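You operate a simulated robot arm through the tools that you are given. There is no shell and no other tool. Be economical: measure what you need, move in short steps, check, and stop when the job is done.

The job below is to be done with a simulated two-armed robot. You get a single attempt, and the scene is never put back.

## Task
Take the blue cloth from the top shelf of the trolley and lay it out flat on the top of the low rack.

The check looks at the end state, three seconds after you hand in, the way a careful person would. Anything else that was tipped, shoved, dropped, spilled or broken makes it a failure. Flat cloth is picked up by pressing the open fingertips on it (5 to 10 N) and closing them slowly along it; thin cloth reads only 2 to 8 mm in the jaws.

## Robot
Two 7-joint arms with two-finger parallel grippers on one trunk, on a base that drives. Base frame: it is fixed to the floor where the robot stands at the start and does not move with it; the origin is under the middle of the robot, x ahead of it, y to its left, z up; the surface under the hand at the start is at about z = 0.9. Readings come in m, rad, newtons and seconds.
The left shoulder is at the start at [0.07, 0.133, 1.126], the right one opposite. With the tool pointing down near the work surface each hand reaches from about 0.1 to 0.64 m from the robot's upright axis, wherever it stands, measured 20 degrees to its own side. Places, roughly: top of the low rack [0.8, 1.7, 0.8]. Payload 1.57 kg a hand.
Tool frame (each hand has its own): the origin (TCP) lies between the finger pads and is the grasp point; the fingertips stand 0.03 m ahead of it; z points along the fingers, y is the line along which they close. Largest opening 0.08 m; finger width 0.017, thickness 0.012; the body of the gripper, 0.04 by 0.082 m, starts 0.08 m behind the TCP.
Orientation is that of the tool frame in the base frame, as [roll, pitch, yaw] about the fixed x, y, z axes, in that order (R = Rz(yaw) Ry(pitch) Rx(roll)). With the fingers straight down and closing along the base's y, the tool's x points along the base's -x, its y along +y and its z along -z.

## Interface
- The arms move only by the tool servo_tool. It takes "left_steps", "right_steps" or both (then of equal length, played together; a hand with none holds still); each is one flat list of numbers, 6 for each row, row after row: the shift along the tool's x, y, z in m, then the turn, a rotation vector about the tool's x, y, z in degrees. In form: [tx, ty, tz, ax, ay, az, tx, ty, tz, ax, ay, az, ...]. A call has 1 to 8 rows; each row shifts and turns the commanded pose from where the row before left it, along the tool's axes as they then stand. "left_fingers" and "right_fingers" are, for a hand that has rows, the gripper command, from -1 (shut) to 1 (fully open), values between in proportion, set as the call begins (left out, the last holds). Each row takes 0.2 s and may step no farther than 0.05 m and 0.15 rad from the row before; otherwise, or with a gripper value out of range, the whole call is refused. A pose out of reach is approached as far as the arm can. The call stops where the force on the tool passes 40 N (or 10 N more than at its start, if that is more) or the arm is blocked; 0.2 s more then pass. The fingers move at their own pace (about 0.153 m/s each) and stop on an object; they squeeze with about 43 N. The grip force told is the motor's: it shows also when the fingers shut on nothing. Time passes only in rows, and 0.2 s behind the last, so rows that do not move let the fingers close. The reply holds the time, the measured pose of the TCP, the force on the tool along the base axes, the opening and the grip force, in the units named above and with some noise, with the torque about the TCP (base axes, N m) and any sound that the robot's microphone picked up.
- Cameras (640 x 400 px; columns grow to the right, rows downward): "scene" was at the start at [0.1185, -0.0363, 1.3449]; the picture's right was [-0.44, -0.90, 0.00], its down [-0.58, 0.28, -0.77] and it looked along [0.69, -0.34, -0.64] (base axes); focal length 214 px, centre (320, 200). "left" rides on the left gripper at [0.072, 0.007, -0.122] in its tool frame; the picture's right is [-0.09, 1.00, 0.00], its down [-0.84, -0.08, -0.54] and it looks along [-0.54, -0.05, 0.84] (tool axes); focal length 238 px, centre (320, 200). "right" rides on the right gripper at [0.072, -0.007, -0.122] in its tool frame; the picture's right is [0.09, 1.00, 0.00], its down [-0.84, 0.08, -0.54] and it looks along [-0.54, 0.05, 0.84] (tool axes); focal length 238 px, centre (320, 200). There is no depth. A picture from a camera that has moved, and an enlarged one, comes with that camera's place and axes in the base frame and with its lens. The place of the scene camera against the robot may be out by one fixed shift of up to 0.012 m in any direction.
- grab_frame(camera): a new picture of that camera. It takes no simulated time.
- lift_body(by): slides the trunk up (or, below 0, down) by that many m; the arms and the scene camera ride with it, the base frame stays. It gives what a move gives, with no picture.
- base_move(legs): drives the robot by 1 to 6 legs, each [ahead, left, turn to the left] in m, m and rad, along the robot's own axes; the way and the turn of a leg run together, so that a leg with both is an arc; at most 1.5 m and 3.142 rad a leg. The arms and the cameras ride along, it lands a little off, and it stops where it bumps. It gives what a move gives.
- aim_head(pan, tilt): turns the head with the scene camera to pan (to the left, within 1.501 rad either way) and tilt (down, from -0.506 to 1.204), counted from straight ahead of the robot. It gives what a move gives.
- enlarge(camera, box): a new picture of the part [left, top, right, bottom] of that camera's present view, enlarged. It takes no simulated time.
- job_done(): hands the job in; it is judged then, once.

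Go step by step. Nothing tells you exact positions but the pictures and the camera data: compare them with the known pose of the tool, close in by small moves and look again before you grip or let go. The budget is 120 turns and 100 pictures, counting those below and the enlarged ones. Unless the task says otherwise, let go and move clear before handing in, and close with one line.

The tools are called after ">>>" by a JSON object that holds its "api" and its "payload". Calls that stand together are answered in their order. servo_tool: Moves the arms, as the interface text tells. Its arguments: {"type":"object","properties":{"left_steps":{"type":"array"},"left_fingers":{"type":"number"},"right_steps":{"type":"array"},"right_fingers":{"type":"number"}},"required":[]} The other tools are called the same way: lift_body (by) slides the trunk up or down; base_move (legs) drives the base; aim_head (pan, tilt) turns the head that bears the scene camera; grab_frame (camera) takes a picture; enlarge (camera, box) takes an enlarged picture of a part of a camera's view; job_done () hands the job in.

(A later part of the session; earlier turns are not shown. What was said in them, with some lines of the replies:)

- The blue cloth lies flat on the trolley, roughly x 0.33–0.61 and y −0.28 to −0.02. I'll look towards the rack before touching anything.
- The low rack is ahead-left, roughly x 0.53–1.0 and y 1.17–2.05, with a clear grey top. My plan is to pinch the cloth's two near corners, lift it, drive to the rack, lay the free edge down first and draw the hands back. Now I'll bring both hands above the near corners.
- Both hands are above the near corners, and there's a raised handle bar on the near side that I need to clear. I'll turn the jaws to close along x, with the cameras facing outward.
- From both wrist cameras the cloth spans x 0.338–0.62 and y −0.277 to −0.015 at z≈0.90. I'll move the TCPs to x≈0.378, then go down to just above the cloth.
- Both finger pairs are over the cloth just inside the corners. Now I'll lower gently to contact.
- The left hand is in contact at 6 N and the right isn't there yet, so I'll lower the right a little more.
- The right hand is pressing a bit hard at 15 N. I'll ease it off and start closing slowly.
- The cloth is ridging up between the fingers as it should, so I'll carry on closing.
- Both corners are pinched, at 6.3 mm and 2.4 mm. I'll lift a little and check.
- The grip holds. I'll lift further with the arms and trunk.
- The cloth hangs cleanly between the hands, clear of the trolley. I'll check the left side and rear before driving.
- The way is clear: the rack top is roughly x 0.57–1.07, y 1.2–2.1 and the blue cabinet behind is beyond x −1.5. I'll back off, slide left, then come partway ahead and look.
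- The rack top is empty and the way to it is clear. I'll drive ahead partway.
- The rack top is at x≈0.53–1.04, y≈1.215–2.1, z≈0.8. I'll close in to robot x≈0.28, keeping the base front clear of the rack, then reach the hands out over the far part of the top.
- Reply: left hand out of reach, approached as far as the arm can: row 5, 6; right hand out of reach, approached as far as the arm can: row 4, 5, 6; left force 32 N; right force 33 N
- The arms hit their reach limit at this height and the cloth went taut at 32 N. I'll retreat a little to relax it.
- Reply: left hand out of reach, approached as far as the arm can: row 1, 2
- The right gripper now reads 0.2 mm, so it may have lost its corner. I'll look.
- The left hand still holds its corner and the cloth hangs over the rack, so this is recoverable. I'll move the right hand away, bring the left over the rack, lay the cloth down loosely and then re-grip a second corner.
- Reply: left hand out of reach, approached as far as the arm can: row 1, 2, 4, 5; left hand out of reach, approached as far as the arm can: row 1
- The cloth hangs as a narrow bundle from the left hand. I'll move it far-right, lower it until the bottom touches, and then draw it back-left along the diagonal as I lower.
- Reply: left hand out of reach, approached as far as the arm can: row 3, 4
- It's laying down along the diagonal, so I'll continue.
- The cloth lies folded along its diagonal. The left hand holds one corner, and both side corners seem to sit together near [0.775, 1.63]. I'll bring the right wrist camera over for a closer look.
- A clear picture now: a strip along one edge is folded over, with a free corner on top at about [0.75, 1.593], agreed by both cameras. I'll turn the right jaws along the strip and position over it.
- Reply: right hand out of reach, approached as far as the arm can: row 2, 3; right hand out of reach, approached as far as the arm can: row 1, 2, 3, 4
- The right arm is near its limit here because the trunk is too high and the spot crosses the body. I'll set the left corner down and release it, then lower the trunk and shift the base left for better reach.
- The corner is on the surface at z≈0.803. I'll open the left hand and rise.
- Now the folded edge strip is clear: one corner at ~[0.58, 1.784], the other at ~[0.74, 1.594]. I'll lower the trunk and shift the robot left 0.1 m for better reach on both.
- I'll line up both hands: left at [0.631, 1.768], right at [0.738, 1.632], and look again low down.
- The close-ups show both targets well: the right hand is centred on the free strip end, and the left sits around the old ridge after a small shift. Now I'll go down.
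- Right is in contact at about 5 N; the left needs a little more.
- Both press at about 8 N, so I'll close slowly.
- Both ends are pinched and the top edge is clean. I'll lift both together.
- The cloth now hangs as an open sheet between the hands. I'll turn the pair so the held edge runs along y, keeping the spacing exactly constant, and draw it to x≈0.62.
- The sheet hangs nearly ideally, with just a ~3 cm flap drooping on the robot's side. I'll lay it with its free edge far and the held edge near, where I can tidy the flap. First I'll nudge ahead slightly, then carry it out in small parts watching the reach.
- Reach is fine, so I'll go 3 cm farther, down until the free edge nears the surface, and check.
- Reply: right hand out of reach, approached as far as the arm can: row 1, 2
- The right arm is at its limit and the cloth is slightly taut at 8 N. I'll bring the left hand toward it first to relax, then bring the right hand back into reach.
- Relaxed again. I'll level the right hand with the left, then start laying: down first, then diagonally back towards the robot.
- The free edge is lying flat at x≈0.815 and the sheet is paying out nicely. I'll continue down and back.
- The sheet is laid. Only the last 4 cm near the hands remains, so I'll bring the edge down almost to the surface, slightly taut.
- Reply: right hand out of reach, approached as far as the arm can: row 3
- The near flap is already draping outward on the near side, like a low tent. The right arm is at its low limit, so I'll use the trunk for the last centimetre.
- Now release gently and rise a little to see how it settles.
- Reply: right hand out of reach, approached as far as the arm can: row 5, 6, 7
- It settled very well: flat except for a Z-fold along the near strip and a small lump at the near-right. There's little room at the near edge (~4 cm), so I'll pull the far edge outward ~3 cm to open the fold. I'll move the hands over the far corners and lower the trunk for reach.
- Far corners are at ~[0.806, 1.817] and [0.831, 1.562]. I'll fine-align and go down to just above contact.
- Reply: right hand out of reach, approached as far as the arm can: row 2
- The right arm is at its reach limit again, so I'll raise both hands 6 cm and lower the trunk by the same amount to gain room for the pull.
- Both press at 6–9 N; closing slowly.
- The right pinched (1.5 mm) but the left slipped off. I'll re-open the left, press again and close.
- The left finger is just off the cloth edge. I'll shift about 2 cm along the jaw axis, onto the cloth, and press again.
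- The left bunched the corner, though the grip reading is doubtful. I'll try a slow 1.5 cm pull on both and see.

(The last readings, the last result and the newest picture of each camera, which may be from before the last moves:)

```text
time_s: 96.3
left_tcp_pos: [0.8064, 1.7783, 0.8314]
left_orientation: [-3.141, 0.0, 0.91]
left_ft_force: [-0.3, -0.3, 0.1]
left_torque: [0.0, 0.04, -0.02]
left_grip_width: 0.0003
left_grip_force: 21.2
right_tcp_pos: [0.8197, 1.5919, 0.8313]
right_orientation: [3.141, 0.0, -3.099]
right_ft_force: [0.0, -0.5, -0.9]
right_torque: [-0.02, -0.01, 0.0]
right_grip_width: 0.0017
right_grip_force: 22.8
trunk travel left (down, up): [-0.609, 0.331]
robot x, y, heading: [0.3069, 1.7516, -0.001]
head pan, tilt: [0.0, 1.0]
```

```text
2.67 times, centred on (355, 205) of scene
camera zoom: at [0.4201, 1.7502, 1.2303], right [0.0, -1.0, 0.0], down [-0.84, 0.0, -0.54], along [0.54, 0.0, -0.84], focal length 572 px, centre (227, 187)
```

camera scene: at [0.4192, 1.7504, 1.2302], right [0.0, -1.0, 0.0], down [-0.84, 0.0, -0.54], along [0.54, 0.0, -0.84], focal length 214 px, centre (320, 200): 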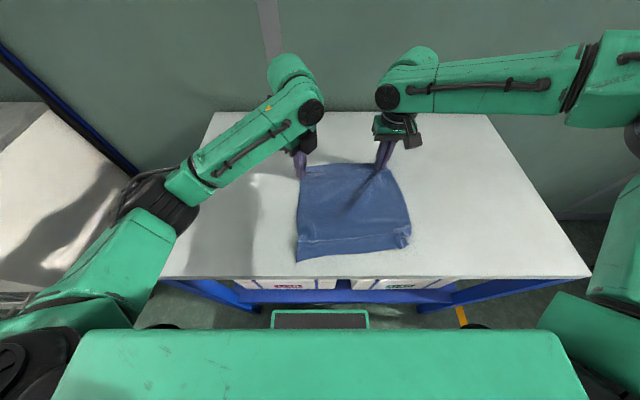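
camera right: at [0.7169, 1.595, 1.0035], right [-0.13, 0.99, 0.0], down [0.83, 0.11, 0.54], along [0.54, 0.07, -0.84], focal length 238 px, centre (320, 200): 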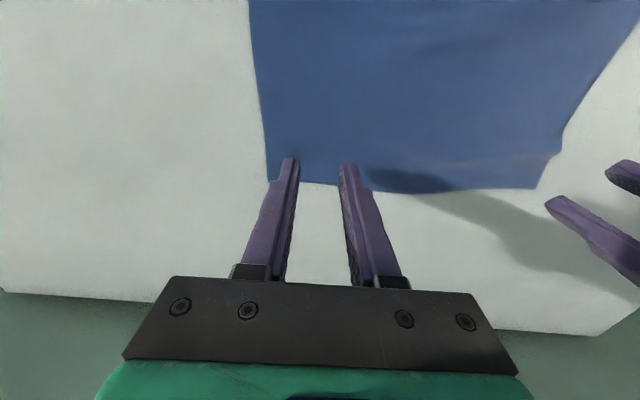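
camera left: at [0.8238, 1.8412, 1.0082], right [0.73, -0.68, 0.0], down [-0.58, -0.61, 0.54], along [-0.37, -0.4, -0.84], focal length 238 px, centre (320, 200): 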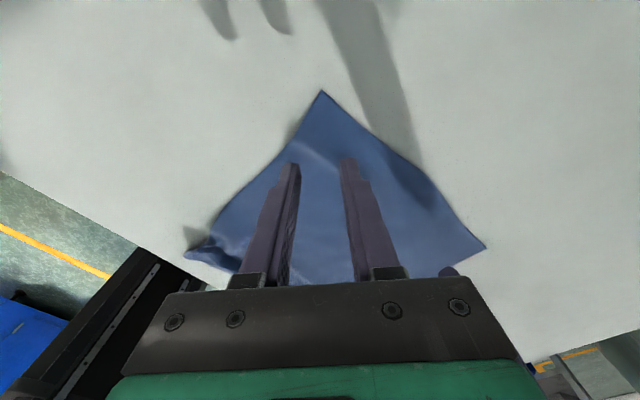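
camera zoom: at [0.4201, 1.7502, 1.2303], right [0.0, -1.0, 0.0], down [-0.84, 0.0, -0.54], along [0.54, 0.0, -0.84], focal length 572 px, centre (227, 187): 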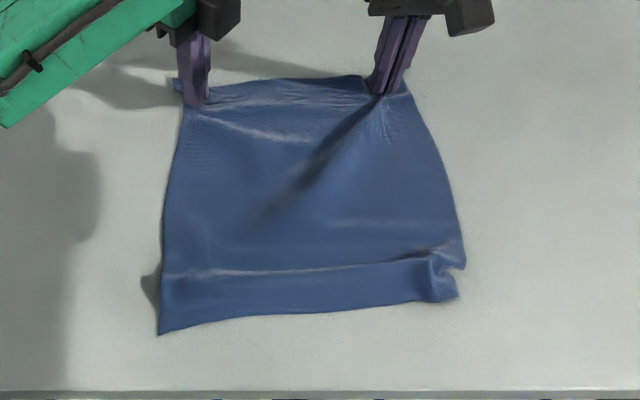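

It works: the Z-fold is opening on both sides. I'll pull a bit more.

>>> {"api": "servo_tool", "payload": {"left_steps": [0.0028, 0.0035, 0, 0, 0, 0, 0.0028, 0.0035, 0, 0, 0, 0, 0.0028, 0.0035, 0, 0, 0, 0, 0.0028, 0.0035, 0, 0, 0, 0], "right_steps": [-0.0045, 0, 0, 0, 0, 0, -0.0045, 0, 0, 0, 0, 0, -0.0045, 0, 0, 0, 0, 0, -0.0045, 0, 0, 0, 0, 0]}}

>>> {"api": "enlarge", "payload": {"camera": "scene", "box": [260, 130, 450, 280]}}

```text
time_s: 97.3
left_tcp_pos: [0.8242, 1.7785, 0.8321]
left_orientation: [-3.141, 0.0, 0.908]
left_ft_force: [0.2, 1.0, 0.4]
left_torque: [-0.01, 0.01, -0.01]
left_grip_width: 0.0001
left_grip_force: 21.6
right_tcp_pos: [0.8311, 1.5906, 0.8335]
right_orientation: [3.137, 0.001, -3.103]
right_ft_force: [0.1, -0.3, -0.7]
right_torque: [0.02, -0.04, -0.02]
right_grip_width: 0.0015
right_grip_force: 23.2
right hand out of reach, approached as far as the arm can: row 3, 4
trunk travel left (down, up): [-0.609, 0.331]
robot x, y, heading: [0.3084, 1.7505, -0.004]
head pan, tilt: [0.0, 1.0]
```

```text
2.67 times, centred on (355, 205) of scene
camera zoom: at [0.42, 1.7501, 1.2304], right [0.0, -1.0, 0.0], down [-0.84, 0.0, -0.54], along [0.54, 0.0, -0.84], focal length 572 px, centre (227, 187)
```

zoom: 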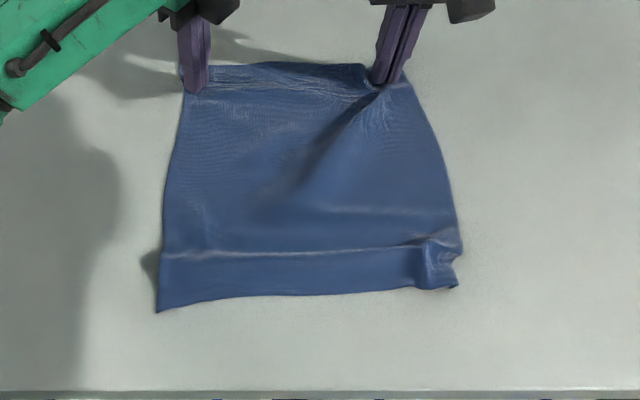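

The whole cloth slid a little farther in, giving ~6 cm of margin at the near edge. I'll release the far corners by spreading the fingers along the cloth, then pull the near corners to open the fold and flatten the right lump.

>>> {"api": "servo_tool", "payload": {"left_steps": [0, 0, 0.001, 0, 0, 0, 0, 0, 0, 0, 0, 0, 0, 0, 0, 0, 0, 0, 0, 0, -0.02, 0, 0, 0, 0, 0, -0.03, 0, 0, 0], "right_steps": [0, 0, 0.001, 0, 0, 0, 0, 0, 0, 0, 0, 0, 0, 0, 0, 0, 0, 0, 0, 0, -0.02, 0, 0, 0, 0, 0, -0.03, 0, 0, 0], "left_fingers": -0.2, "right_fingers": -0.2}}

>>> {"api": "servo_tool", "payload": {"left_steps": [-0.015, -0.035, -0.01, 0, 0, 0, -0.015, -0.035, -0.01, 0, 0, 0, -0.015, -0.035, 0, 0, 0, 0, -0.015, -0.035, 0, 0, 0, 0, -0.01, -0.03, 0, 0, 0, 0], "right_steps": [0.035, 0, -0.01, 0, 0, 0, 0.035, 0, -0.01, 0, 0, 0, 0.035, 0, 0, 0, 0, 0, 0.035, 0, 0, 0, 0, 0, 0.03, 0, 0, 0, 0, 0]}}

>>> {"api": "grab_frame", "payload": {"camera": "right"}}

>>> {"api": "grab_frame", "payload": {"camera": "left"}}

```text
time_s: 98.5
left_tcp_pos: [0.8242, 1.7817, 0.8802]
left_orientation: [-3.141, 0.0, 0.907]
left_ft_force: [-0.8, 0.4, 0.1]
left_torque: [-0.04, 0.03, 0.0]
left_grip_width: 0.0317
left_grip_force: 0.1
right_tcp_pos: [0.83, 1.5903, 0.8835]
right_orientation: [3.14, 0.002, -3.099]
right_ft_force: [-0.9, -0.1, 0.0]
right_torque: [-0.02, -0.01, 0.02]
right_grip_width: 0.0321
right_grip_force: 0.1
trunk travel left (down, up): [-0.609, 0.331]
robot x, y, heading: [0.3074, 1.7479, -0.003]
head pan, tilt: [0.0, 1.0]
```

```text
time_s: 99.7
left_tcp_pos: [0.6474, 1.8283, 0.9002]
left_orientation: [3.14, 0.0, 0.909]
left_ft_force: [0.8, 0.0, 1.0]
left_torque: [0.01, -0.02, 0.01]
left_grip_width: 0.0322
left_grip_force: 0.0
right_tcp_pos: [0.6597, 1.5842, 0.9028]
right_orientation: [3.14, 0.003, -3.103]
right_ft_force: [-0.6, -0.7, -0.1]
right_torque: [0.01, -0.01, -0.03]
right_grip_width: 0.0319
right_grip_force: 0.0
trunk travel left (down, up): [-0.609, 0.331]
robot x, y, heading: [0.3088, 1.7524, -0.002]
head pan, tilt: [0.0, 1.0]
```

```text
16 pictures are left
camera right: at [0.5885, 1.5732, 1.0261], right [-0.13, 0.99, 0.0], down [0.83, 0.11, 0.54], along [0.54, 0.07, -0.84], focal length 238 px, centre (320, 200)
```

right: 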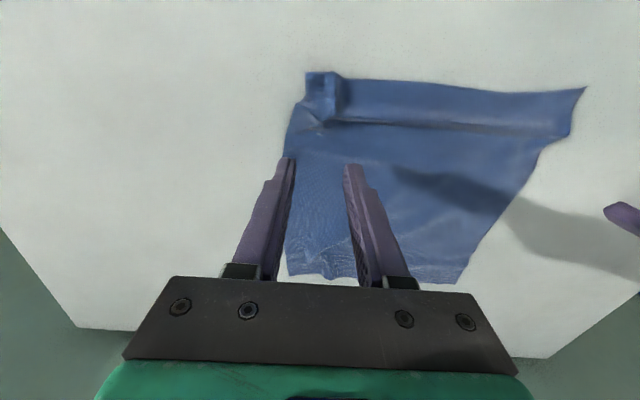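

```text
15 pictures are left
camera left: at [0.6962, 1.8804, 1.0227], right [0.73, -0.68, 0.0], down [-0.58, -0.61, 0.54], along [-0.37, -0.4, -0.84], focal length 238 px, centre (320, 200)
```

left: 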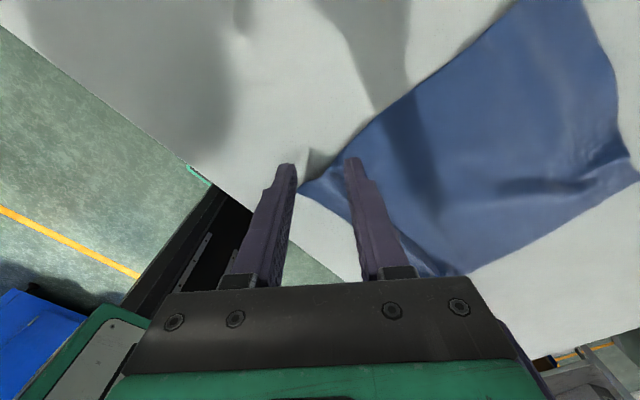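

Near corners are at ~[0.591, 1.80] and [0.610, 1.564], with the lump ridge at y≈1.587. I'll straddle the lump with the right fingers, press and spread them apart; the left hand will press closed near its corner ready to drag.

>>> {"api": "servo_tool", "payload": {"left_steps": [-0.03, -0.0005, 0.01, 0, 0, 0, -0.031, -0.0005, 0.015, 0, 0, 0, 0, 0, 0.02, 0, 0, 0, 0, 0, 0.018, 0, 0, 0], "right_steps": [0.02, 0.003, 0.01, 0, 0, 0, 0.02, 0.003, 0.02, 0, 0, 0, 0, 0, 0.02, 0, 0, 0, 0, 0, 0.014, 0, 0, 0], "left_fingers": -1, "right_fingers": -0.375}}

>>> {"api": "enlarge", "payload": {"camera": "right", "box": [200, 60, 440, 210]}}

```text
time_s: 100.7
left_tcp_pos: [0.6106, 1.7811, 0.8401]
left_orientation: [3.139, -0.001, 0.909]
left_ft_force: [0.3, -0.6, -0.6]
left_torque: [0.02, -0.01, -0.02]
left_grip_width: 0.0
left_grip_force: 21.3
right_tcp_pos: [0.6401, 1.5873, 0.8501]
right_orientation: [3.139, -0.001, -3.1]
right_ft_force: [-0.1, -0.4, -0.7]
right_torque: [-0.03, 0.01, -0.01]
right_grip_width: 0.025
right_grip_force: 0.0
right hand out of reach, approached as far as the arm can: row 2, 3
trunk travel left (down, up): [-0.609, 0.331]
robot x, y, heading: [0.3052, 1.7502, -0.001]
head pan, tilt: [0.0, 1.0]
```

```text
2.67 times, centred on (320, 135) of right
camera zoom: at [0.5684, 1.5772, 0.9732], right [-0.13, 0.99, 0.0], down [0.83, 0.11, 0.54], along [0.54, 0.07, -0.84], focal length 636 px, centre (320, 373)
```

zoom: 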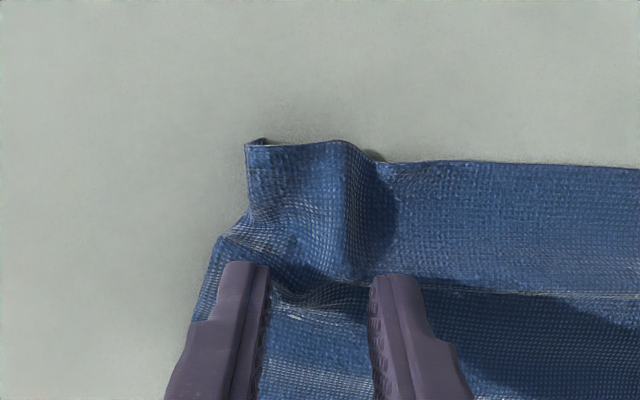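

The right arm can't tuck in this close, so I'll raise both hands a little and back the base up 0.12 m.

>>> {"api": "servo_tool", "payload": {"left_steps": [0, 0, -0.04, 0, 0, 0], "right_steps": [0, 0, -0.03, 0, 0, 0]}}

>>> {"api": "base_move", "payload": {"legs": [[-0.12, 0, 0]]}}

>>> {"api": "servo_tool", "payload": {"left_steps": [0.0246, 0.0315, 0, 0, 0, 0, 0.0246, 0.0315, 0, 0, 0, 0, 0.0246, 0.0315, 0, 0, 0, 0], "right_steps": [-0.033, -0.0014, 0, 0, 0, 0, -0.033, -0.0014, 0, 0, 0, 0, -0.034, -0.0014, 0.005, 0, 0, 0]}}

```text
time_s: 101.1
left_tcp_pos: [0.6105, 1.7815, 0.8791]
left_orientation: [3.141, -0.001, 0.908]
left_ft_force: [-0.1, 0.1, 0.2]
left_torque: [0.02, -0.02, 0.01]
left_grip_width: 0.0
left_grip_force: 20.8
right_tcp_pos: [0.6367, 1.586, 0.8802]
right_orientation: [3.138, 0.002, -3.097]
right_ft_force: [-0.5, -1.0, -1.1]
right_torque: [0.03, 0.0, 0.01]
right_grip_width: 0.025
right_grip_force: 0.0
trunk travel left (down, up): [-0.609, 0.331]
robot x, y, heading: [0.3064, 1.7494, 0.004]
head pan, tilt: [0.0, 1.0]
```

```text
time_s: 102.3
left_tcp_pos: [0.4917, 1.78, 0.8791]
left_orientation: [3.141, -0.001, 0.91]
left_ft_force: [-0.4, 0.0, 0.0]
left_torque: [0.02, -0.02, 0.02]
left_grip_width: 0.0
left_grip_force: 21.5
right_tcp_pos: [0.5182, 1.5877, 0.8793]
right_orientation: [3.14, 0.002, -3.099]
right_ft_force: [0.7, -0.5, -0.8]
right_torque: [-0.04, -0.01, 0.0]
right_grip_width: 0.0248
right_grip_force: 0.1
trunk travel left (down, up): [-0.609, 0.331]
robot x, y, heading: [0.1861, 1.748, 0.004]
head pan, tilt: [0.0, 1.0]
```

```text
time_s: 103.1
left_tcp_pos: [0.6152, 1.7798, 0.8787]
left_orientation: [-3.14, 0.003, 0.91]
left_ft_force: [1.4, -0.6, -0.5]
left_torque: [0.05, 0.04, -0.01]
left_grip_width: 0.0
left_grip_force: 21.6
right_tcp_pos: [0.6179, 1.5856, 0.8733]
right_orientation: [3.14, -0.002, -3.099]
right_ft_force: [1.0, -0.1, -0.1]
right_torque: [-0.01, 0.04, -0.03]
right_grip_width: 0.0249
right_grip_force: 0.1
trunk travel left (down, up): [-0.609, 0.331]
robot x, y, heading: [0.1881, 1.7533, 0.002]
head pan, tilt: [0.0, 1.0]
```

>>> {"api": "servo_tool", "payload": {"left_steps": [0, 0, 0.02, 0, 0, 0, 0, 0, 0.02, 0, 0, 0, 0, 0, 0.002, 0, 0, 0, 0, 0, 0.002, 0, 0, 0], "right_steps": [0, 0, 0.016, 0, 0, 0, 0, 0.002, 0.018, 0, 0, 0, 0, 0, 0.002, 0, 0, 0, 0, 0, 0.002, 0, 0, 0]}}

```text
time_s: 104.1
left_tcp_pos: [0.6135, 1.7817, 0.8359]
left_orientation: [-3.14, -0.001, 0.91]
left_ft_force: [-1.0, -0.2, 0.4]
left_torque: [0.02, 0.02, 0.01]
left_grip_width: 0.0
left_grip_force: 21.3
right_tcp_pos: [0.6185, 1.589, 0.8355]
right_orientation: [3.141, 0.001, -3.099]
right_ft_force: [-0.4, -0.1, 0.0]
right_torque: [0.0, 0.03, 0.01]
right_grip_width: 0.0252
right_grip_force: 0.1
trunk travel left (down, up): [-0.609, 0.331]
robot x, y, heading: [0.1859, 1.7511, -0.001]
head pan, tilt: [0.0, 1.0]
```

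>>> {"api": "servo_tool", "payload": {"left_steps": [0, 0, 0.0015, 0, 0, 0, 0, 0, 0.001, 0, 0, 0], "right_steps": [0, 0, 0.0015, 0, 0, 0, 0, 0, 0.001, 0, 0, 0]}}

```text
time_s: 104.7
left_tcp_pos: [0.6111, 1.7825, 0.8334]
left_orientation: [3.141, 0.0, 0.909]
left_ft_force: [0.5, 1.0, 0.3]
left_torque: [-0.02, 0.0, 0.0]
left_grip_width: 0.0001
left_grip_force: 21.5
right_tcp_pos: [0.6193, 1.5893, 0.835]
right_orientation: [3.139, -0.001, -3.101]
right_ft_force: [-0.6, -0.4, -0.2]
right_torque: [0.03, -0.06, -0.03]
right_grip_width: 0.0251
right_grip_force: 0.1
trunk travel left (down, up): [-0.609, 0.331]
robot x, y, heading: [0.1891, 1.7464, 0.004]
head pan, tilt: [0.0, 1.0]
```

>>> {"api": "servo_tool", "payload": {"left_steps": [0, 0, 0.001, 0, 0, 0, 0, 0, 0.001, 0, 0, 0], "right_steps": [0, 0, 0.0015, 0, 0, 0, 0, 0, 0.001, 0, 0, 0]}}

```text
time_s: 105.3
left_tcp_pos: [0.6102, 1.7816, 0.8304]
left_orientation: [3.139, -0.002, 0.912]
left_ft_force: [-0.3, 1.3, 8.2]
left_torque: [0.08, 0.04, -0.04]
left_grip_width: 0.0001
left_grip_force: 21.2
right_tcp_pos: [0.618, 1.5903, 0.8338]
right_orientation: [3.14, 0.001, -3.102]
right_ft_force: [-0.7, 0.0, 0.3]
right_torque: [-0.01, -0.01, 0.03]
right_grip_width: 0.0248
right_grip_force: 0.1
trunk travel left (down, up): [-0.609, 0.331]
robot x, y, heading: [0.1913, 1.7487, -0.002]
head pan, tilt: [0.0, 1.0]
```

>>> {"api": "servo_tool", "payload": {"right_steps": [0, 0, 0.0012, 0, 0, 0, 0, 0, 0.001, 0, 0, 0]}}

```text
time_s: 105.9
left_tcp_pos: [0.6106, 1.7801, 0.8312]
left_orientation: [3.139, -0.001, 0.911]
left_ft_force: [1.5, 0.2, 7.7]
left_torque: [0.0, -0.03, 0.01]
left_grip_width: 0.0
left_grip_force: 21.3
right_tcp_pos: [0.6171, 1.5903, 0.8328]
right_orientation: [3.141, 0.004, -3.1]
right_ft_force: [1.9, 0.0, 11.2]
right_torque: [-0.21, -0.02, 0.06]
right_grip_width: 0.0256
right_grip_force: 0.5
trunk travel left (down, up): [-0.609, 0.331]
robot x, y, heading: [0.1907, 1.7505, 0.0]
head pan, tilt: [0.0, 1.0]
```

Both are pressing. I'll spread the right fingers slowly to flatten the lump, then drag both hands gently towards the robot.

>>> {"api": "servo_tool", "payload": {"right_steps": [0, 0, 0, 0, 0, 0, 0, 0, 0, 0, 0, 0], "right_fingers": 0.0}}

>>> {"api": "servo_tool", "payload": {"right_steps": [0, 0, 0, 0, 0, 0, 0, 0, 0, 0, 0, 0], "right_fingers": 0.3}}

>>> {"api": "servo_tool", "payload": {"left_steps": [-0.0025, -0.0031, 0, 0, 0, 0, -0.0025, -0.0031, 0, 0, 0, 0, -0.0025, -0.0031, 0, 0, 0, 0, -0.0025, -0.0031, 0, 0, 0, 0], "right_steps": [0.004, 0, 0, 0, 0, 0, 0.004, 0, 0, 0, 0, 0, 0.004, 0, 0, 0, 0, 0, 0.004, 0, 0, 0, 0, 0]}}

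>>> {"api": "enlarge", "payload": {"camera": "scene", "box": [240, 100, 440, 260]}}

```text
time_s: 106.5
left_tcp_pos: [0.6095, 1.7813, 0.8316]
left_orientation: [3.138, 0.0, 0.909]
left_ft_force: [0.9, -1.8, 6.9]
left_torque: [0.01, 0.01, -0.02]
left_grip_width: 0.0
left_grip_force: 21.7
right_tcp_pos: [0.6176, 1.5905, 0.8319]
right_orientation: [3.141, 0.005, -3.1]
right_ft_force: [2.9, 3.1, 15.4]
right_torque: [-0.29, -0.09, 0.06]
right_grip_width: 0.0378
right_grip_force: 0.1
trunk travel left (down, up): [-0.609, 0.331]
robot x, y, heading: [0.1898, 1.7521, 0.001]
head pan, tilt: [0.0, 1.0]
```

```text
time_s: 107.1
left_tcp_pos: [0.6087, 1.7817, 0.8313]
left_orientation: [3.138, 0.002, 0.91]
left_ft_force: [-0.2, -1.3, 6.1]
left_torque: [-0.01, -0.01, 0.06]
left_grip_width: 0.0
left_grip_force: 21.0
right_tcp_pos: [0.6169, 1.5916, 0.8323]
right_orientation: [3.141, 0.002, -3.1]
right_ft_force: [2.3, 3.3, 17.7]
right_torque: [-0.42, -0.03, 0.03]
right_grip_width: 0.0485
right_grip_force: 0.0
trunk travel left (down, up): [-0.609, 0.331]
robot x, y, heading: [0.1882, 1.7496, -0.001]
head pan, tilt: [0.0, 1.0]
```

```text
time_s: 108.1
left_tcp_pos: [0.5938, 1.7823, 0.8318]
left_orientation: [3.14, 0.0, 0.909]
left_ft_force: [0.8, -0.4, 2.5]
left_torque: [-0.03, -0.01, 0.01]
left_grip_width: 0.0
left_grip_force: 22.0
right_tcp_pos: [0.601, 1.5897, 0.831]
right_orientation: [-3.141, 0.005, -3.099]
right_ft_force: [5.1, -0.1, 24.9]
right_torque: [-0.74, -0.17, 0.14]
right_grip_width: 0.0506
right_grip_force: 0.1
trunk travel left (down, up): [-0.609, 0.331]
robot x, y, heading: [0.1885, 1.7465, -0.001]
head pan, tilt: [0.0, 1.0]
```

```text
2.50 times, centred on (340, 180) of scene
camera zoom: at [0.2984, 1.7517, 1.2307], right [0.0, -1.0, 0.0], down [-0.84, 0.0, -0.54], along [0.54, 0.0, -0.84], focal length 536 px, centre (270, 250)
```

zoom: 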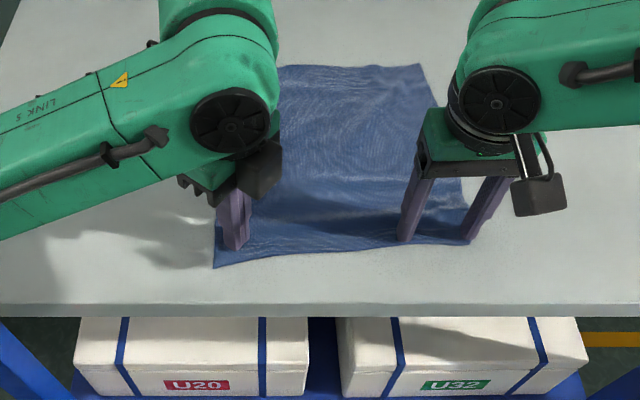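

The lump and fold look mostly gone. I'll raise both hands straight up, clear the view and look.

>>> {"api": "servo_tool", "payload": {"left_steps": [0, 0, -0.01, 0, 0, 0, 0, 0, -0.04, 0, 0, 0, 0, 0, -0.05, 0, 0, 0, 0.045, 0, -0.02, 0, 0, 0, 0.045, 0, 0, 0, 0, 0], "right_steps": [0, 0, -0.01, 0, 0, 0, 0, 0, -0.04, 0, 0, 0, 0, 0, -0.05, 0, 0, 0, 0, -0.045, -0.02, 0, 0, 0, 0, -0.045, 0, 0, 0, 0]}}

>>> {"api": "enlarge", "payload": {"camera": "scene", "box": [240, 100, 440, 260]}}

>>> {"api": "grab_frame", "payload": {"camera": "right"}}

```text
time_s: 109.3
left_tcp_pos: [0.6493, 1.8508, 0.9499]
left_orientation: [3.141, 0.0, 0.909]
left_ft_force: [0.3, -0.7, 0.4]
left_torque: [0.0, 0.0, -0.01]
left_grip_width: 0.0001
left_grip_force: 21.6
right_tcp_pos: [0.6054, 1.4999, 0.949]
right_orientation: [3.137, -0.002, -3.098]
right_ft_force: [-0.7, 0.1, -1.1]
right_torque: [0.01, 0.02, 0.02]
right_grip_width: 0.0521
right_grip_force: 0.0
trunk travel left (down, up): [-0.609, 0.331]
robot x, y, heading: [0.1872, 1.7514, -0.004]
head pan, tilt: [0.0, 1.0]
```

```text
2.50 times, centred on (340, 180) of scene
camera zoom: at [0.3015, 1.7497, 1.2303], right [0.0, -1.0, 0.0], down [-0.84, 0.0, -0.54], along [0.54, 0.0, -0.84], focal length 536 px, centre (270, 250)
```

zoom: 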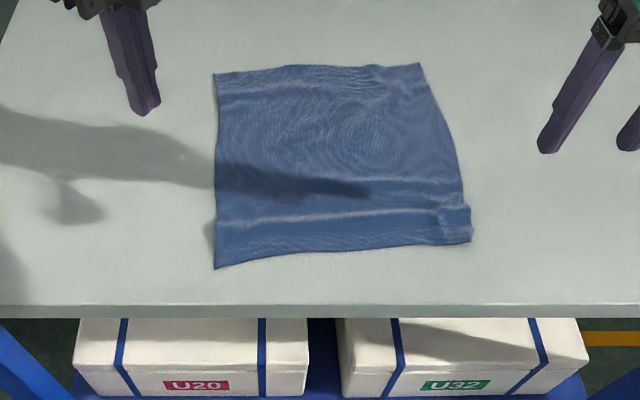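

```text
11 pictures are left
camera right: at [0.5349, 1.4899, 1.0727], right [-0.13, 0.99, 0.0], down [0.83, 0.11, 0.54], along [0.54, 0.07, -0.84], focal length 238 px, centre (320, 200)
```

right: 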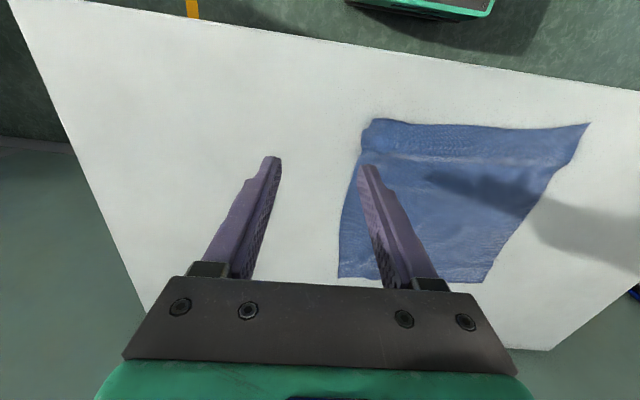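

>>> {"api": "enlarge", "payload": {"camera": "scene", "box": [310, 160, 420, 215]}}

```text
5.82 times, centred on (365, 188) of scene
camera zoom: at [0.3015, 1.7497, 1.2303], right [0.0, -1.0, 0.0], down [-0.84, 0.0, -0.54], along [0.54, 0.0, -0.84], focal length 1248 px, centre (58, 273)
```

zoom: 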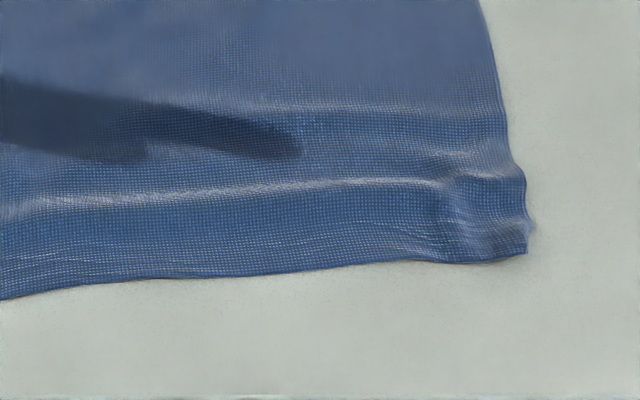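

Now it's one layer everywhere, with only shallow waves left near the near edge. One more gentle press-and-drag of ~1.2 cm should smooth them, still well inside the rack edge.

>>> {"api": "servo_tool", "payload": {"left_steps": [-0.0448, -0.0012, 0, 0, 0, 0, -0.0448, -0.0012, 0, 0, 0, 0, 0, 0, 0.04, 0, 0, 0, 0, 0, 0.04, 0, 0, 0, 0, 0, 0.03, 0, 0, 0, 0, 0, 0.004, 0, 0, 0], "right_steps": [-0.0035, 0.045, 0, 0, 0, 0, -0.0035, 0.045, 0, 0, 0, 0, 0, 0, 0.04, 0, 0, 0, 0, 0, 0.04, 0, 0, 0, 0, 0, 0.03, 0, 0, 0, 0, 0, 0.003, 0, 0, 0], "right_fingers": -0.2}}

>>> {"api": "servo_tool", "payload": {"left_steps": [0, 0, 0.001, 0, 0, 0, 0, 0, 0.001, 0, 0, 0], "right_steps": [0, 0, 0.001, 0, 0, 0, 0, 0, 0.001, 0, 0, 0]}}

```text
time_s: 110.7
left_tcp_pos: [0.5936, 1.7827, 0.8368]
left_orientation: [3.141, 0.001, 0.908]
left_ft_force: [-0.1, -0.4, -0.5]
left_torque: [-0.02, -0.02, 0.0]
left_grip_width: 0.0
left_grip_force: 21.4
right_tcp_pos: [0.6086, 1.5889, 0.837]
right_orientation: [3.141, 0.0, -3.099]
right_ft_force: [-0.1, 1.2, 0.1]
right_torque: [-0.02, 0.0, -0.01]
right_grip_width: 0.0321
right_grip_force: 0.1
trunk travel left (down, up): [-0.609, 0.331]
robot x, y, heading: [0.1936, 1.7496, 0.001]
head pan, tilt: [0.0, 1.0]
```

```text
time_s: 111.3
left_tcp_pos: [0.5932, 1.7835, 0.835]
left_orientation: [3.141, 0.001, 0.908]
left_ft_force: [0.0, -0.3, 0.1]
left_torque: [0.02, -0.01, -0.04]
left_grip_width: 0.0002
left_grip_force: 21.4
right_tcp_pos: [0.6078, 1.5898, 0.8344]
right_orientation: [3.141, 0.001, -3.1]
right_ft_force: [-0.3, 0.7, -0.5]
right_torque: [0.0, -0.01, 0.01]
right_grip_width: 0.0322
right_grip_force: 0.0
trunk travel left (down, up): [-0.609, 0.331]
robot x, y, heading: [0.1892, 1.7521, -0.003]
head pan, tilt: [0.0, 1.0]
```

>>> {"api": "servo_tool", "payload": {"left_steps": [0, 0, 0.0015, 0, 0, 0, 0, 0, 0.0012, 0, 0, 0], "right_steps": [0, 0, 0.0012, 0, 0, 0, 0, 0, 0.001, 0, 0, 0]}}

```text
time_s: 111.9
left_tcp_pos: [0.5931, 1.7835, 0.831]
left_orientation: [-3.139, 0.0, 0.91]
left_ft_force: [-0.4, -0.3, 0.9]
left_torque: [0.03, 0.01, 0.02]
left_grip_width: 0.0
left_grip_force: 21.6
right_tcp_pos: [0.6087, 1.5901, 0.832]
right_orientation: [3.141, 0.0, -3.099]
right_ft_force: [0.5, -0.5, 0.7]
right_torque: [0.0, -0.01, -0.01]
right_grip_width: 0.032
right_grip_force: 0.0
trunk travel left (down, up): [-0.609, 0.331]
robot x, y, heading: [0.1878, 1.7515, -0.0]
head pan, tilt: [0.0, 1.0]
```

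>>> {"api": "servo_tool", "payload": {"left_steps": [0, 0, 0.001, 0, 0, 0, 0, 0, 0.0003, 0, 0, 0], "right_steps": [0, 0, 0.001, 0, 0, 0, 0, 0, 0.0003, 0, 0, 0]}}

```text
time_s: 112.5
left_tcp_pos: [0.5932, 1.7829, 0.8317]
left_orientation: [3.139, -0.002, 0.91]
left_ft_force: [-0.1, 1.6, 9.5]
left_torque: [0.08, 0.05, -0.02]
left_grip_width: 0.0
left_grip_force: 21.4
right_tcp_pos: [0.6087, 1.5891, 0.8313]
right_orientation: [3.14, 0.003, -3.1]
right_ft_force: [-0.1, -0.3, 0.0]
right_torque: [0.01, 0.02, 0.02]
right_grip_width: 0.0318
right_grip_force: 0.0
trunk travel left (down, up): [-0.609, 0.331]
robot x, y, heading: [0.1908, 1.7482, 0.0]
head pan, tilt: [0.0, 1.0]
```

>>> {"api": "servo_tool", "payload": {"right_steps": [0, 0, 0.001, 0, 0, 0, 0, 0, 0.0005, 0, 0, 0]}}

```text
time_s: 113.1
left_tcp_pos: [0.5932, 1.7832, 0.8304]
left_orientation: [3.139, 0.001, 0.909]
left_ft_force: [2.4, -1.4, 9.6]
left_torque: [0.03, 0.0, 0.01]
left_grip_width: 0.0
left_grip_force: 20.5
right_tcp_pos: [0.6093, 1.5896, 0.832]
right_orientation: [3.139, 0.006, -3.101]
right_ft_force: [0.5, -0.4, 11.0]
right_torque: [-0.02, 0.11, -0.01]
right_grip_width: 0.032
right_grip_force: 0.0
trunk travel left (down, up): [-0.609, 0.331]
robot x, y, heading: [0.1903, 1.7475, 0.002]
head pan, tilt: [0.0, 1.0]
```

Pressing at about 10 N on both. I'll spread the right fingers, drag back ~1.2 cm, then lift away.

>>> {"api": "servo_tool", "payload": {"right_steps": [0, 0, 0, 0, 0, 0, 0, 0, 0, 0, 0, 0], "right_fingers": 0.1}}

>>> {"api": "servo_tool", "payload": {"left_steps": [-0.0018, -0.0024, 0, 0, 0, 0, -0.0018, -0.0024, 0, 0, 0, 0, -0.0018, -0.0024, 0, 0, 0, 0, -0.0018, -0.0024, 0, 0, 0, 0], "right_steps": [0.004, 0, 0, 0, 0, 0, 0.004, 0, 0, 0, 0, 0, 0.004, 0, 0, 0, 0, 0, 0.004, 0, 0, 0, 0, 0]}}

>>> {"api": "servo_tool", "payload": {"left_steps": [0, 0, -0.01, 0, 0, 0, 0, 0, -0.04, 0, 0, 0, 0, 0, -0.05, 0, 0, 0, 0.045, 0, -0.02, 0, 0, 0, 0.045, 0, 0, 0, 0, 0], "right_steps": [0, 0, -0.01, 0, 0, 0, 0, 0, -0.04, 0, 0, 0, 0, 0, -0.05, 0, 0, 0, 0, -0.045, -0.02, 0, 0, 0, 0, -0.045, 0, 0, 0, 0]}}

>>> {"api": "enlarge", "payload": {"camera": "scene", "box": [240, 100, 440, 260]}}

```text
time_s: 113.7
left_tcp_pos: [0.5927, 1.7825, 0.8316]
left_orientation: [3.138, 0.001, 0.909]
left_ft_force: [1.9, -1.2, 11.1]
left_torque: [0.05, -0.03, 0.01]
left_grip_width: 0.0002
left_grip_force: 20.7
right_tcp_pos: [0.6084, 1.5899, 0.8318]
right_orientation: [3.14, 0.005, -3.101]
right_ft_force: [2.0, 0.8, 13.7]
right_torque: [-0.05, 0.0, 0.0]
right_grip_width: 0.0375
right_grip_force: 0.2
trunk travel left (down, up): [-0.609, 0.331]
robot x, y, heading: [0.1901, 1.7506, 0.004]
head pan, tilt: [0.0, 1.0]
```

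```text
time_s: 114.7
left_tcp_pos: [0.581, 1.7834, 0.8314]
left_orientation: [3.141, -0.002, 0.91]
left_ft_force: [3.1, 0.0, 13.8]
left_torque: [0.01, -0.04, -0.05]
left_grip_width: 0.0
left_grip_force: 20.8
right_tcp_pos: [0.5918, 1.589, 0.8307]
right_orientation: [3.14, 0.004, -3.101]
right_ft_force: [2.7, 0.3, 14.5]
right_torque: [-0.02, -0.01, 0.02]
right_grip_width: 0.0376
right_grip_force: 0.0
trunk travel left (down, up): [-0.609, 0.331]
robot x, y, heading: [0.1847, 1.7483, -0.001]
head pan, tilt: [0.0, 1.0]
```

```text
time_s: 115.9
left_tcp_pos: [0.6411, 1.8523, 0.9497]
left_orientation: [-3.142, -0.002, 0.908]
left_ft_force: [-0.1, 0.3, 0.2]
left_torque: [-0.01, -0.01, 0.01]
left_grip_width: 0.0001
left_grip_force: 21.6
right_tcp_pos: [0.5958, 1.4976, 0.9496]
right_orientation: [-3.141, 0.001, -3.099]
right_ft_force: [1.0, 0.6, 1.3]
right_torque: [0.03, -0.01, 0.02]
right_grip_width: 0.0437
right_grip_force: 0.2
trunk travel left (down, up): [-0.609, 0.331]
robot x, y, heading: [0.1893, 1.7481, -0.003]
head pan, tilt: [0.0, 1.0]
```

```text
2.50 times, centred on (340, 180) of scene
camera zoom: at [0.3014, 1.7498, 1.2303], right [0.0, -1.0, 0.0], down [-0.84, 0.0, -0.54], along [0.54, 0.0, -0.84], focal length 536 px, centre (270, 250)
```

zoom: 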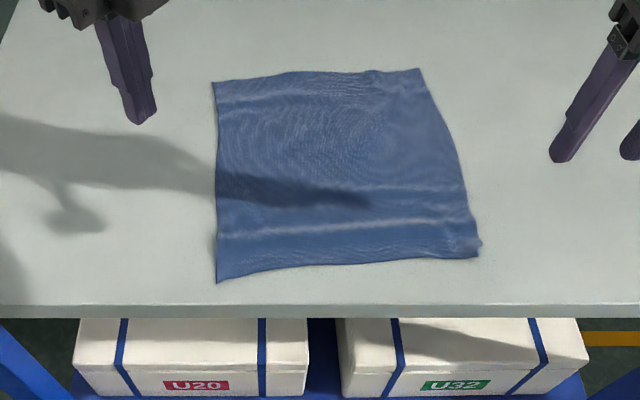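

The cloth lies flat as a single layer, fully on the rack top with ~2 cm margin at the near-left corner. I'll raise the hands, back away and take a last look.

>>> {"api": "lift_body", "payload": {"by": 0.1}}

>>> {"api": "base_move", "payload": {"legs": [[-0.3, 0, 0]]}}

>>> {"api": "aim_head", "payload": {"pan": 0.0, "tilt": 0.6}}

>>> {"api": "grab_frame", "payload": {"camera": "scene"}}

>>> {"api": "enlarge", "payload": {"camera": "scene", "box": [250, 150, 420, 270]}}

```text
time_s: 117.2
left_tcp_pos: [0.6398, 1.8537, 1.0494]
left_orientation: [3.141, 0.0, 0.91]
left_ft_force: [0.0, 0.4, -0.1]
left_torque: [0.0, 0.04, 0.0]
left_grip_width: 0.0
left_grip_force: 21.2
right_tcp_pos: [0.5955, 1.4976, 1.0507]
right_orientation: [3.14, -0.001, -3.099]
right_ft_force: [0.2, -0.5, -0.2]
right_torque: [0.02, 0.01, -0.01]
right_grip_width: 0.0441
right_grip_force: 0.1
trunk travel left (down, up): [-0.709, 0.231]
robot x, y, heading: [0.1894, 1.75, 0.004]
head pan, tilt: [0.0, 1.0]
```

```text
time_s: 119.3
left_tcp_pos: [0.3348, 1.8538, 1.0486]
left_orientation: [3.142, 0.0, 0.911]
left_ft_force: [0.1, 0.7, -0.3]
left_torque: [-0.01, -0.01, 0.01]
left_grip_width: 0.0001
left_grip_force: 21.9
right_tcp_pos: [0.2906, 1.4997, 1.0507]
right_orientation: [3.141, 0.001, -3.1]
right_ft_force: [-0.3, 0.4, 0.6]
right_torque: [-0.04, 0.01, -0.02]
right_grip_width: 0.0438
right_grip_force: 0.0
trunk travel left (down, up): [-0.709, 0.231]
robot x, y, heading: [-0.1203, 1.7496, -0.001]
head pan, tilt: [0.0, 1.0]
```

```text
time_s: 120.2
left_tcp_pos: [0.3354, 1.8543, 1.0479]
left_orientation: [-3.141, 0.001, 0.913]
left_ft_force: [-0.3, 0.2, -0.5]
left_torque: [0.01, -0.03, 0.01]
left_grip_width: 0.0001
left_grip_force: 21.2
right_tcp_pos: [0.2911, 1.4985, 1.0494]
right_orientation: [3.14, 0.002, -3.1]
right_ft_force: [-0.1, -0.3, 0.2]
right_torque: [0.02, 0.01, 0.0]
right_grip_width: 0.044
right_grip_force: 0.0
trunk travel left (down, up): [-0.709, 0.231]
robot x, y, heading: [-0.1175, 1.746, 0.0]
head pan, tilt: [0.0, 0.6]
```

```text
8 pictures are left
camera scene: at [0.0138, 1.7505, 1.3623], right [0.0, -1.0, 0.0], down [-0.57, 0.0, -0.82], along [0.82, 0.0, -0.57], focal length 214 px, centre (320, 200)
```

scene: 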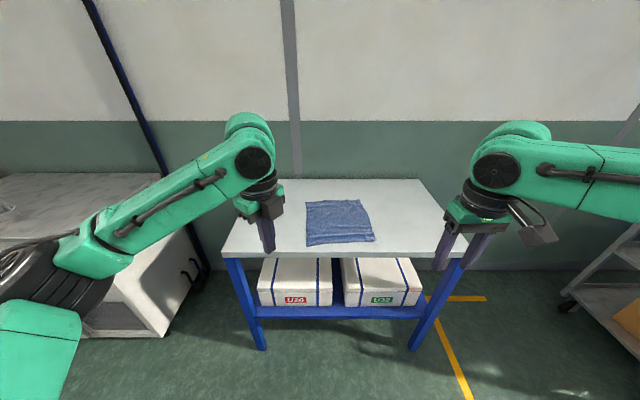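

```text
3.33 times, centred on (335, 210) of scene
camera zoom: at [0.0138, 1.7505, 1.3623], right [0.0, -1.0, 0.0], down [-0.57, 0.0, -0.82], along [0.82, 0.0, -0.57], focal length 715 px, centre (270, 167)
```

zoom: 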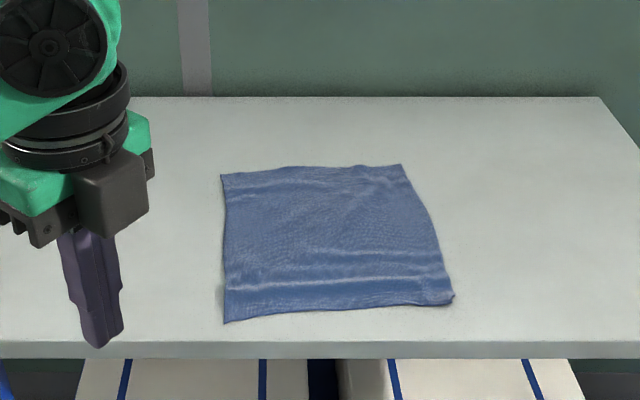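

The cloth lies flat and unfolded, wholly on the rack top. The rack, its boxes and the trolley look undisturbed, and both hands are clear, so I'm handing in.

>>> {"api": "job_done", "payload": {}}

```text
The job is handed in.
```

The blue cloth is spread flat in a single layer on top of the low rack, with a few shallow creases near the front edge; nothing else looks disturbed and both hands are clear.
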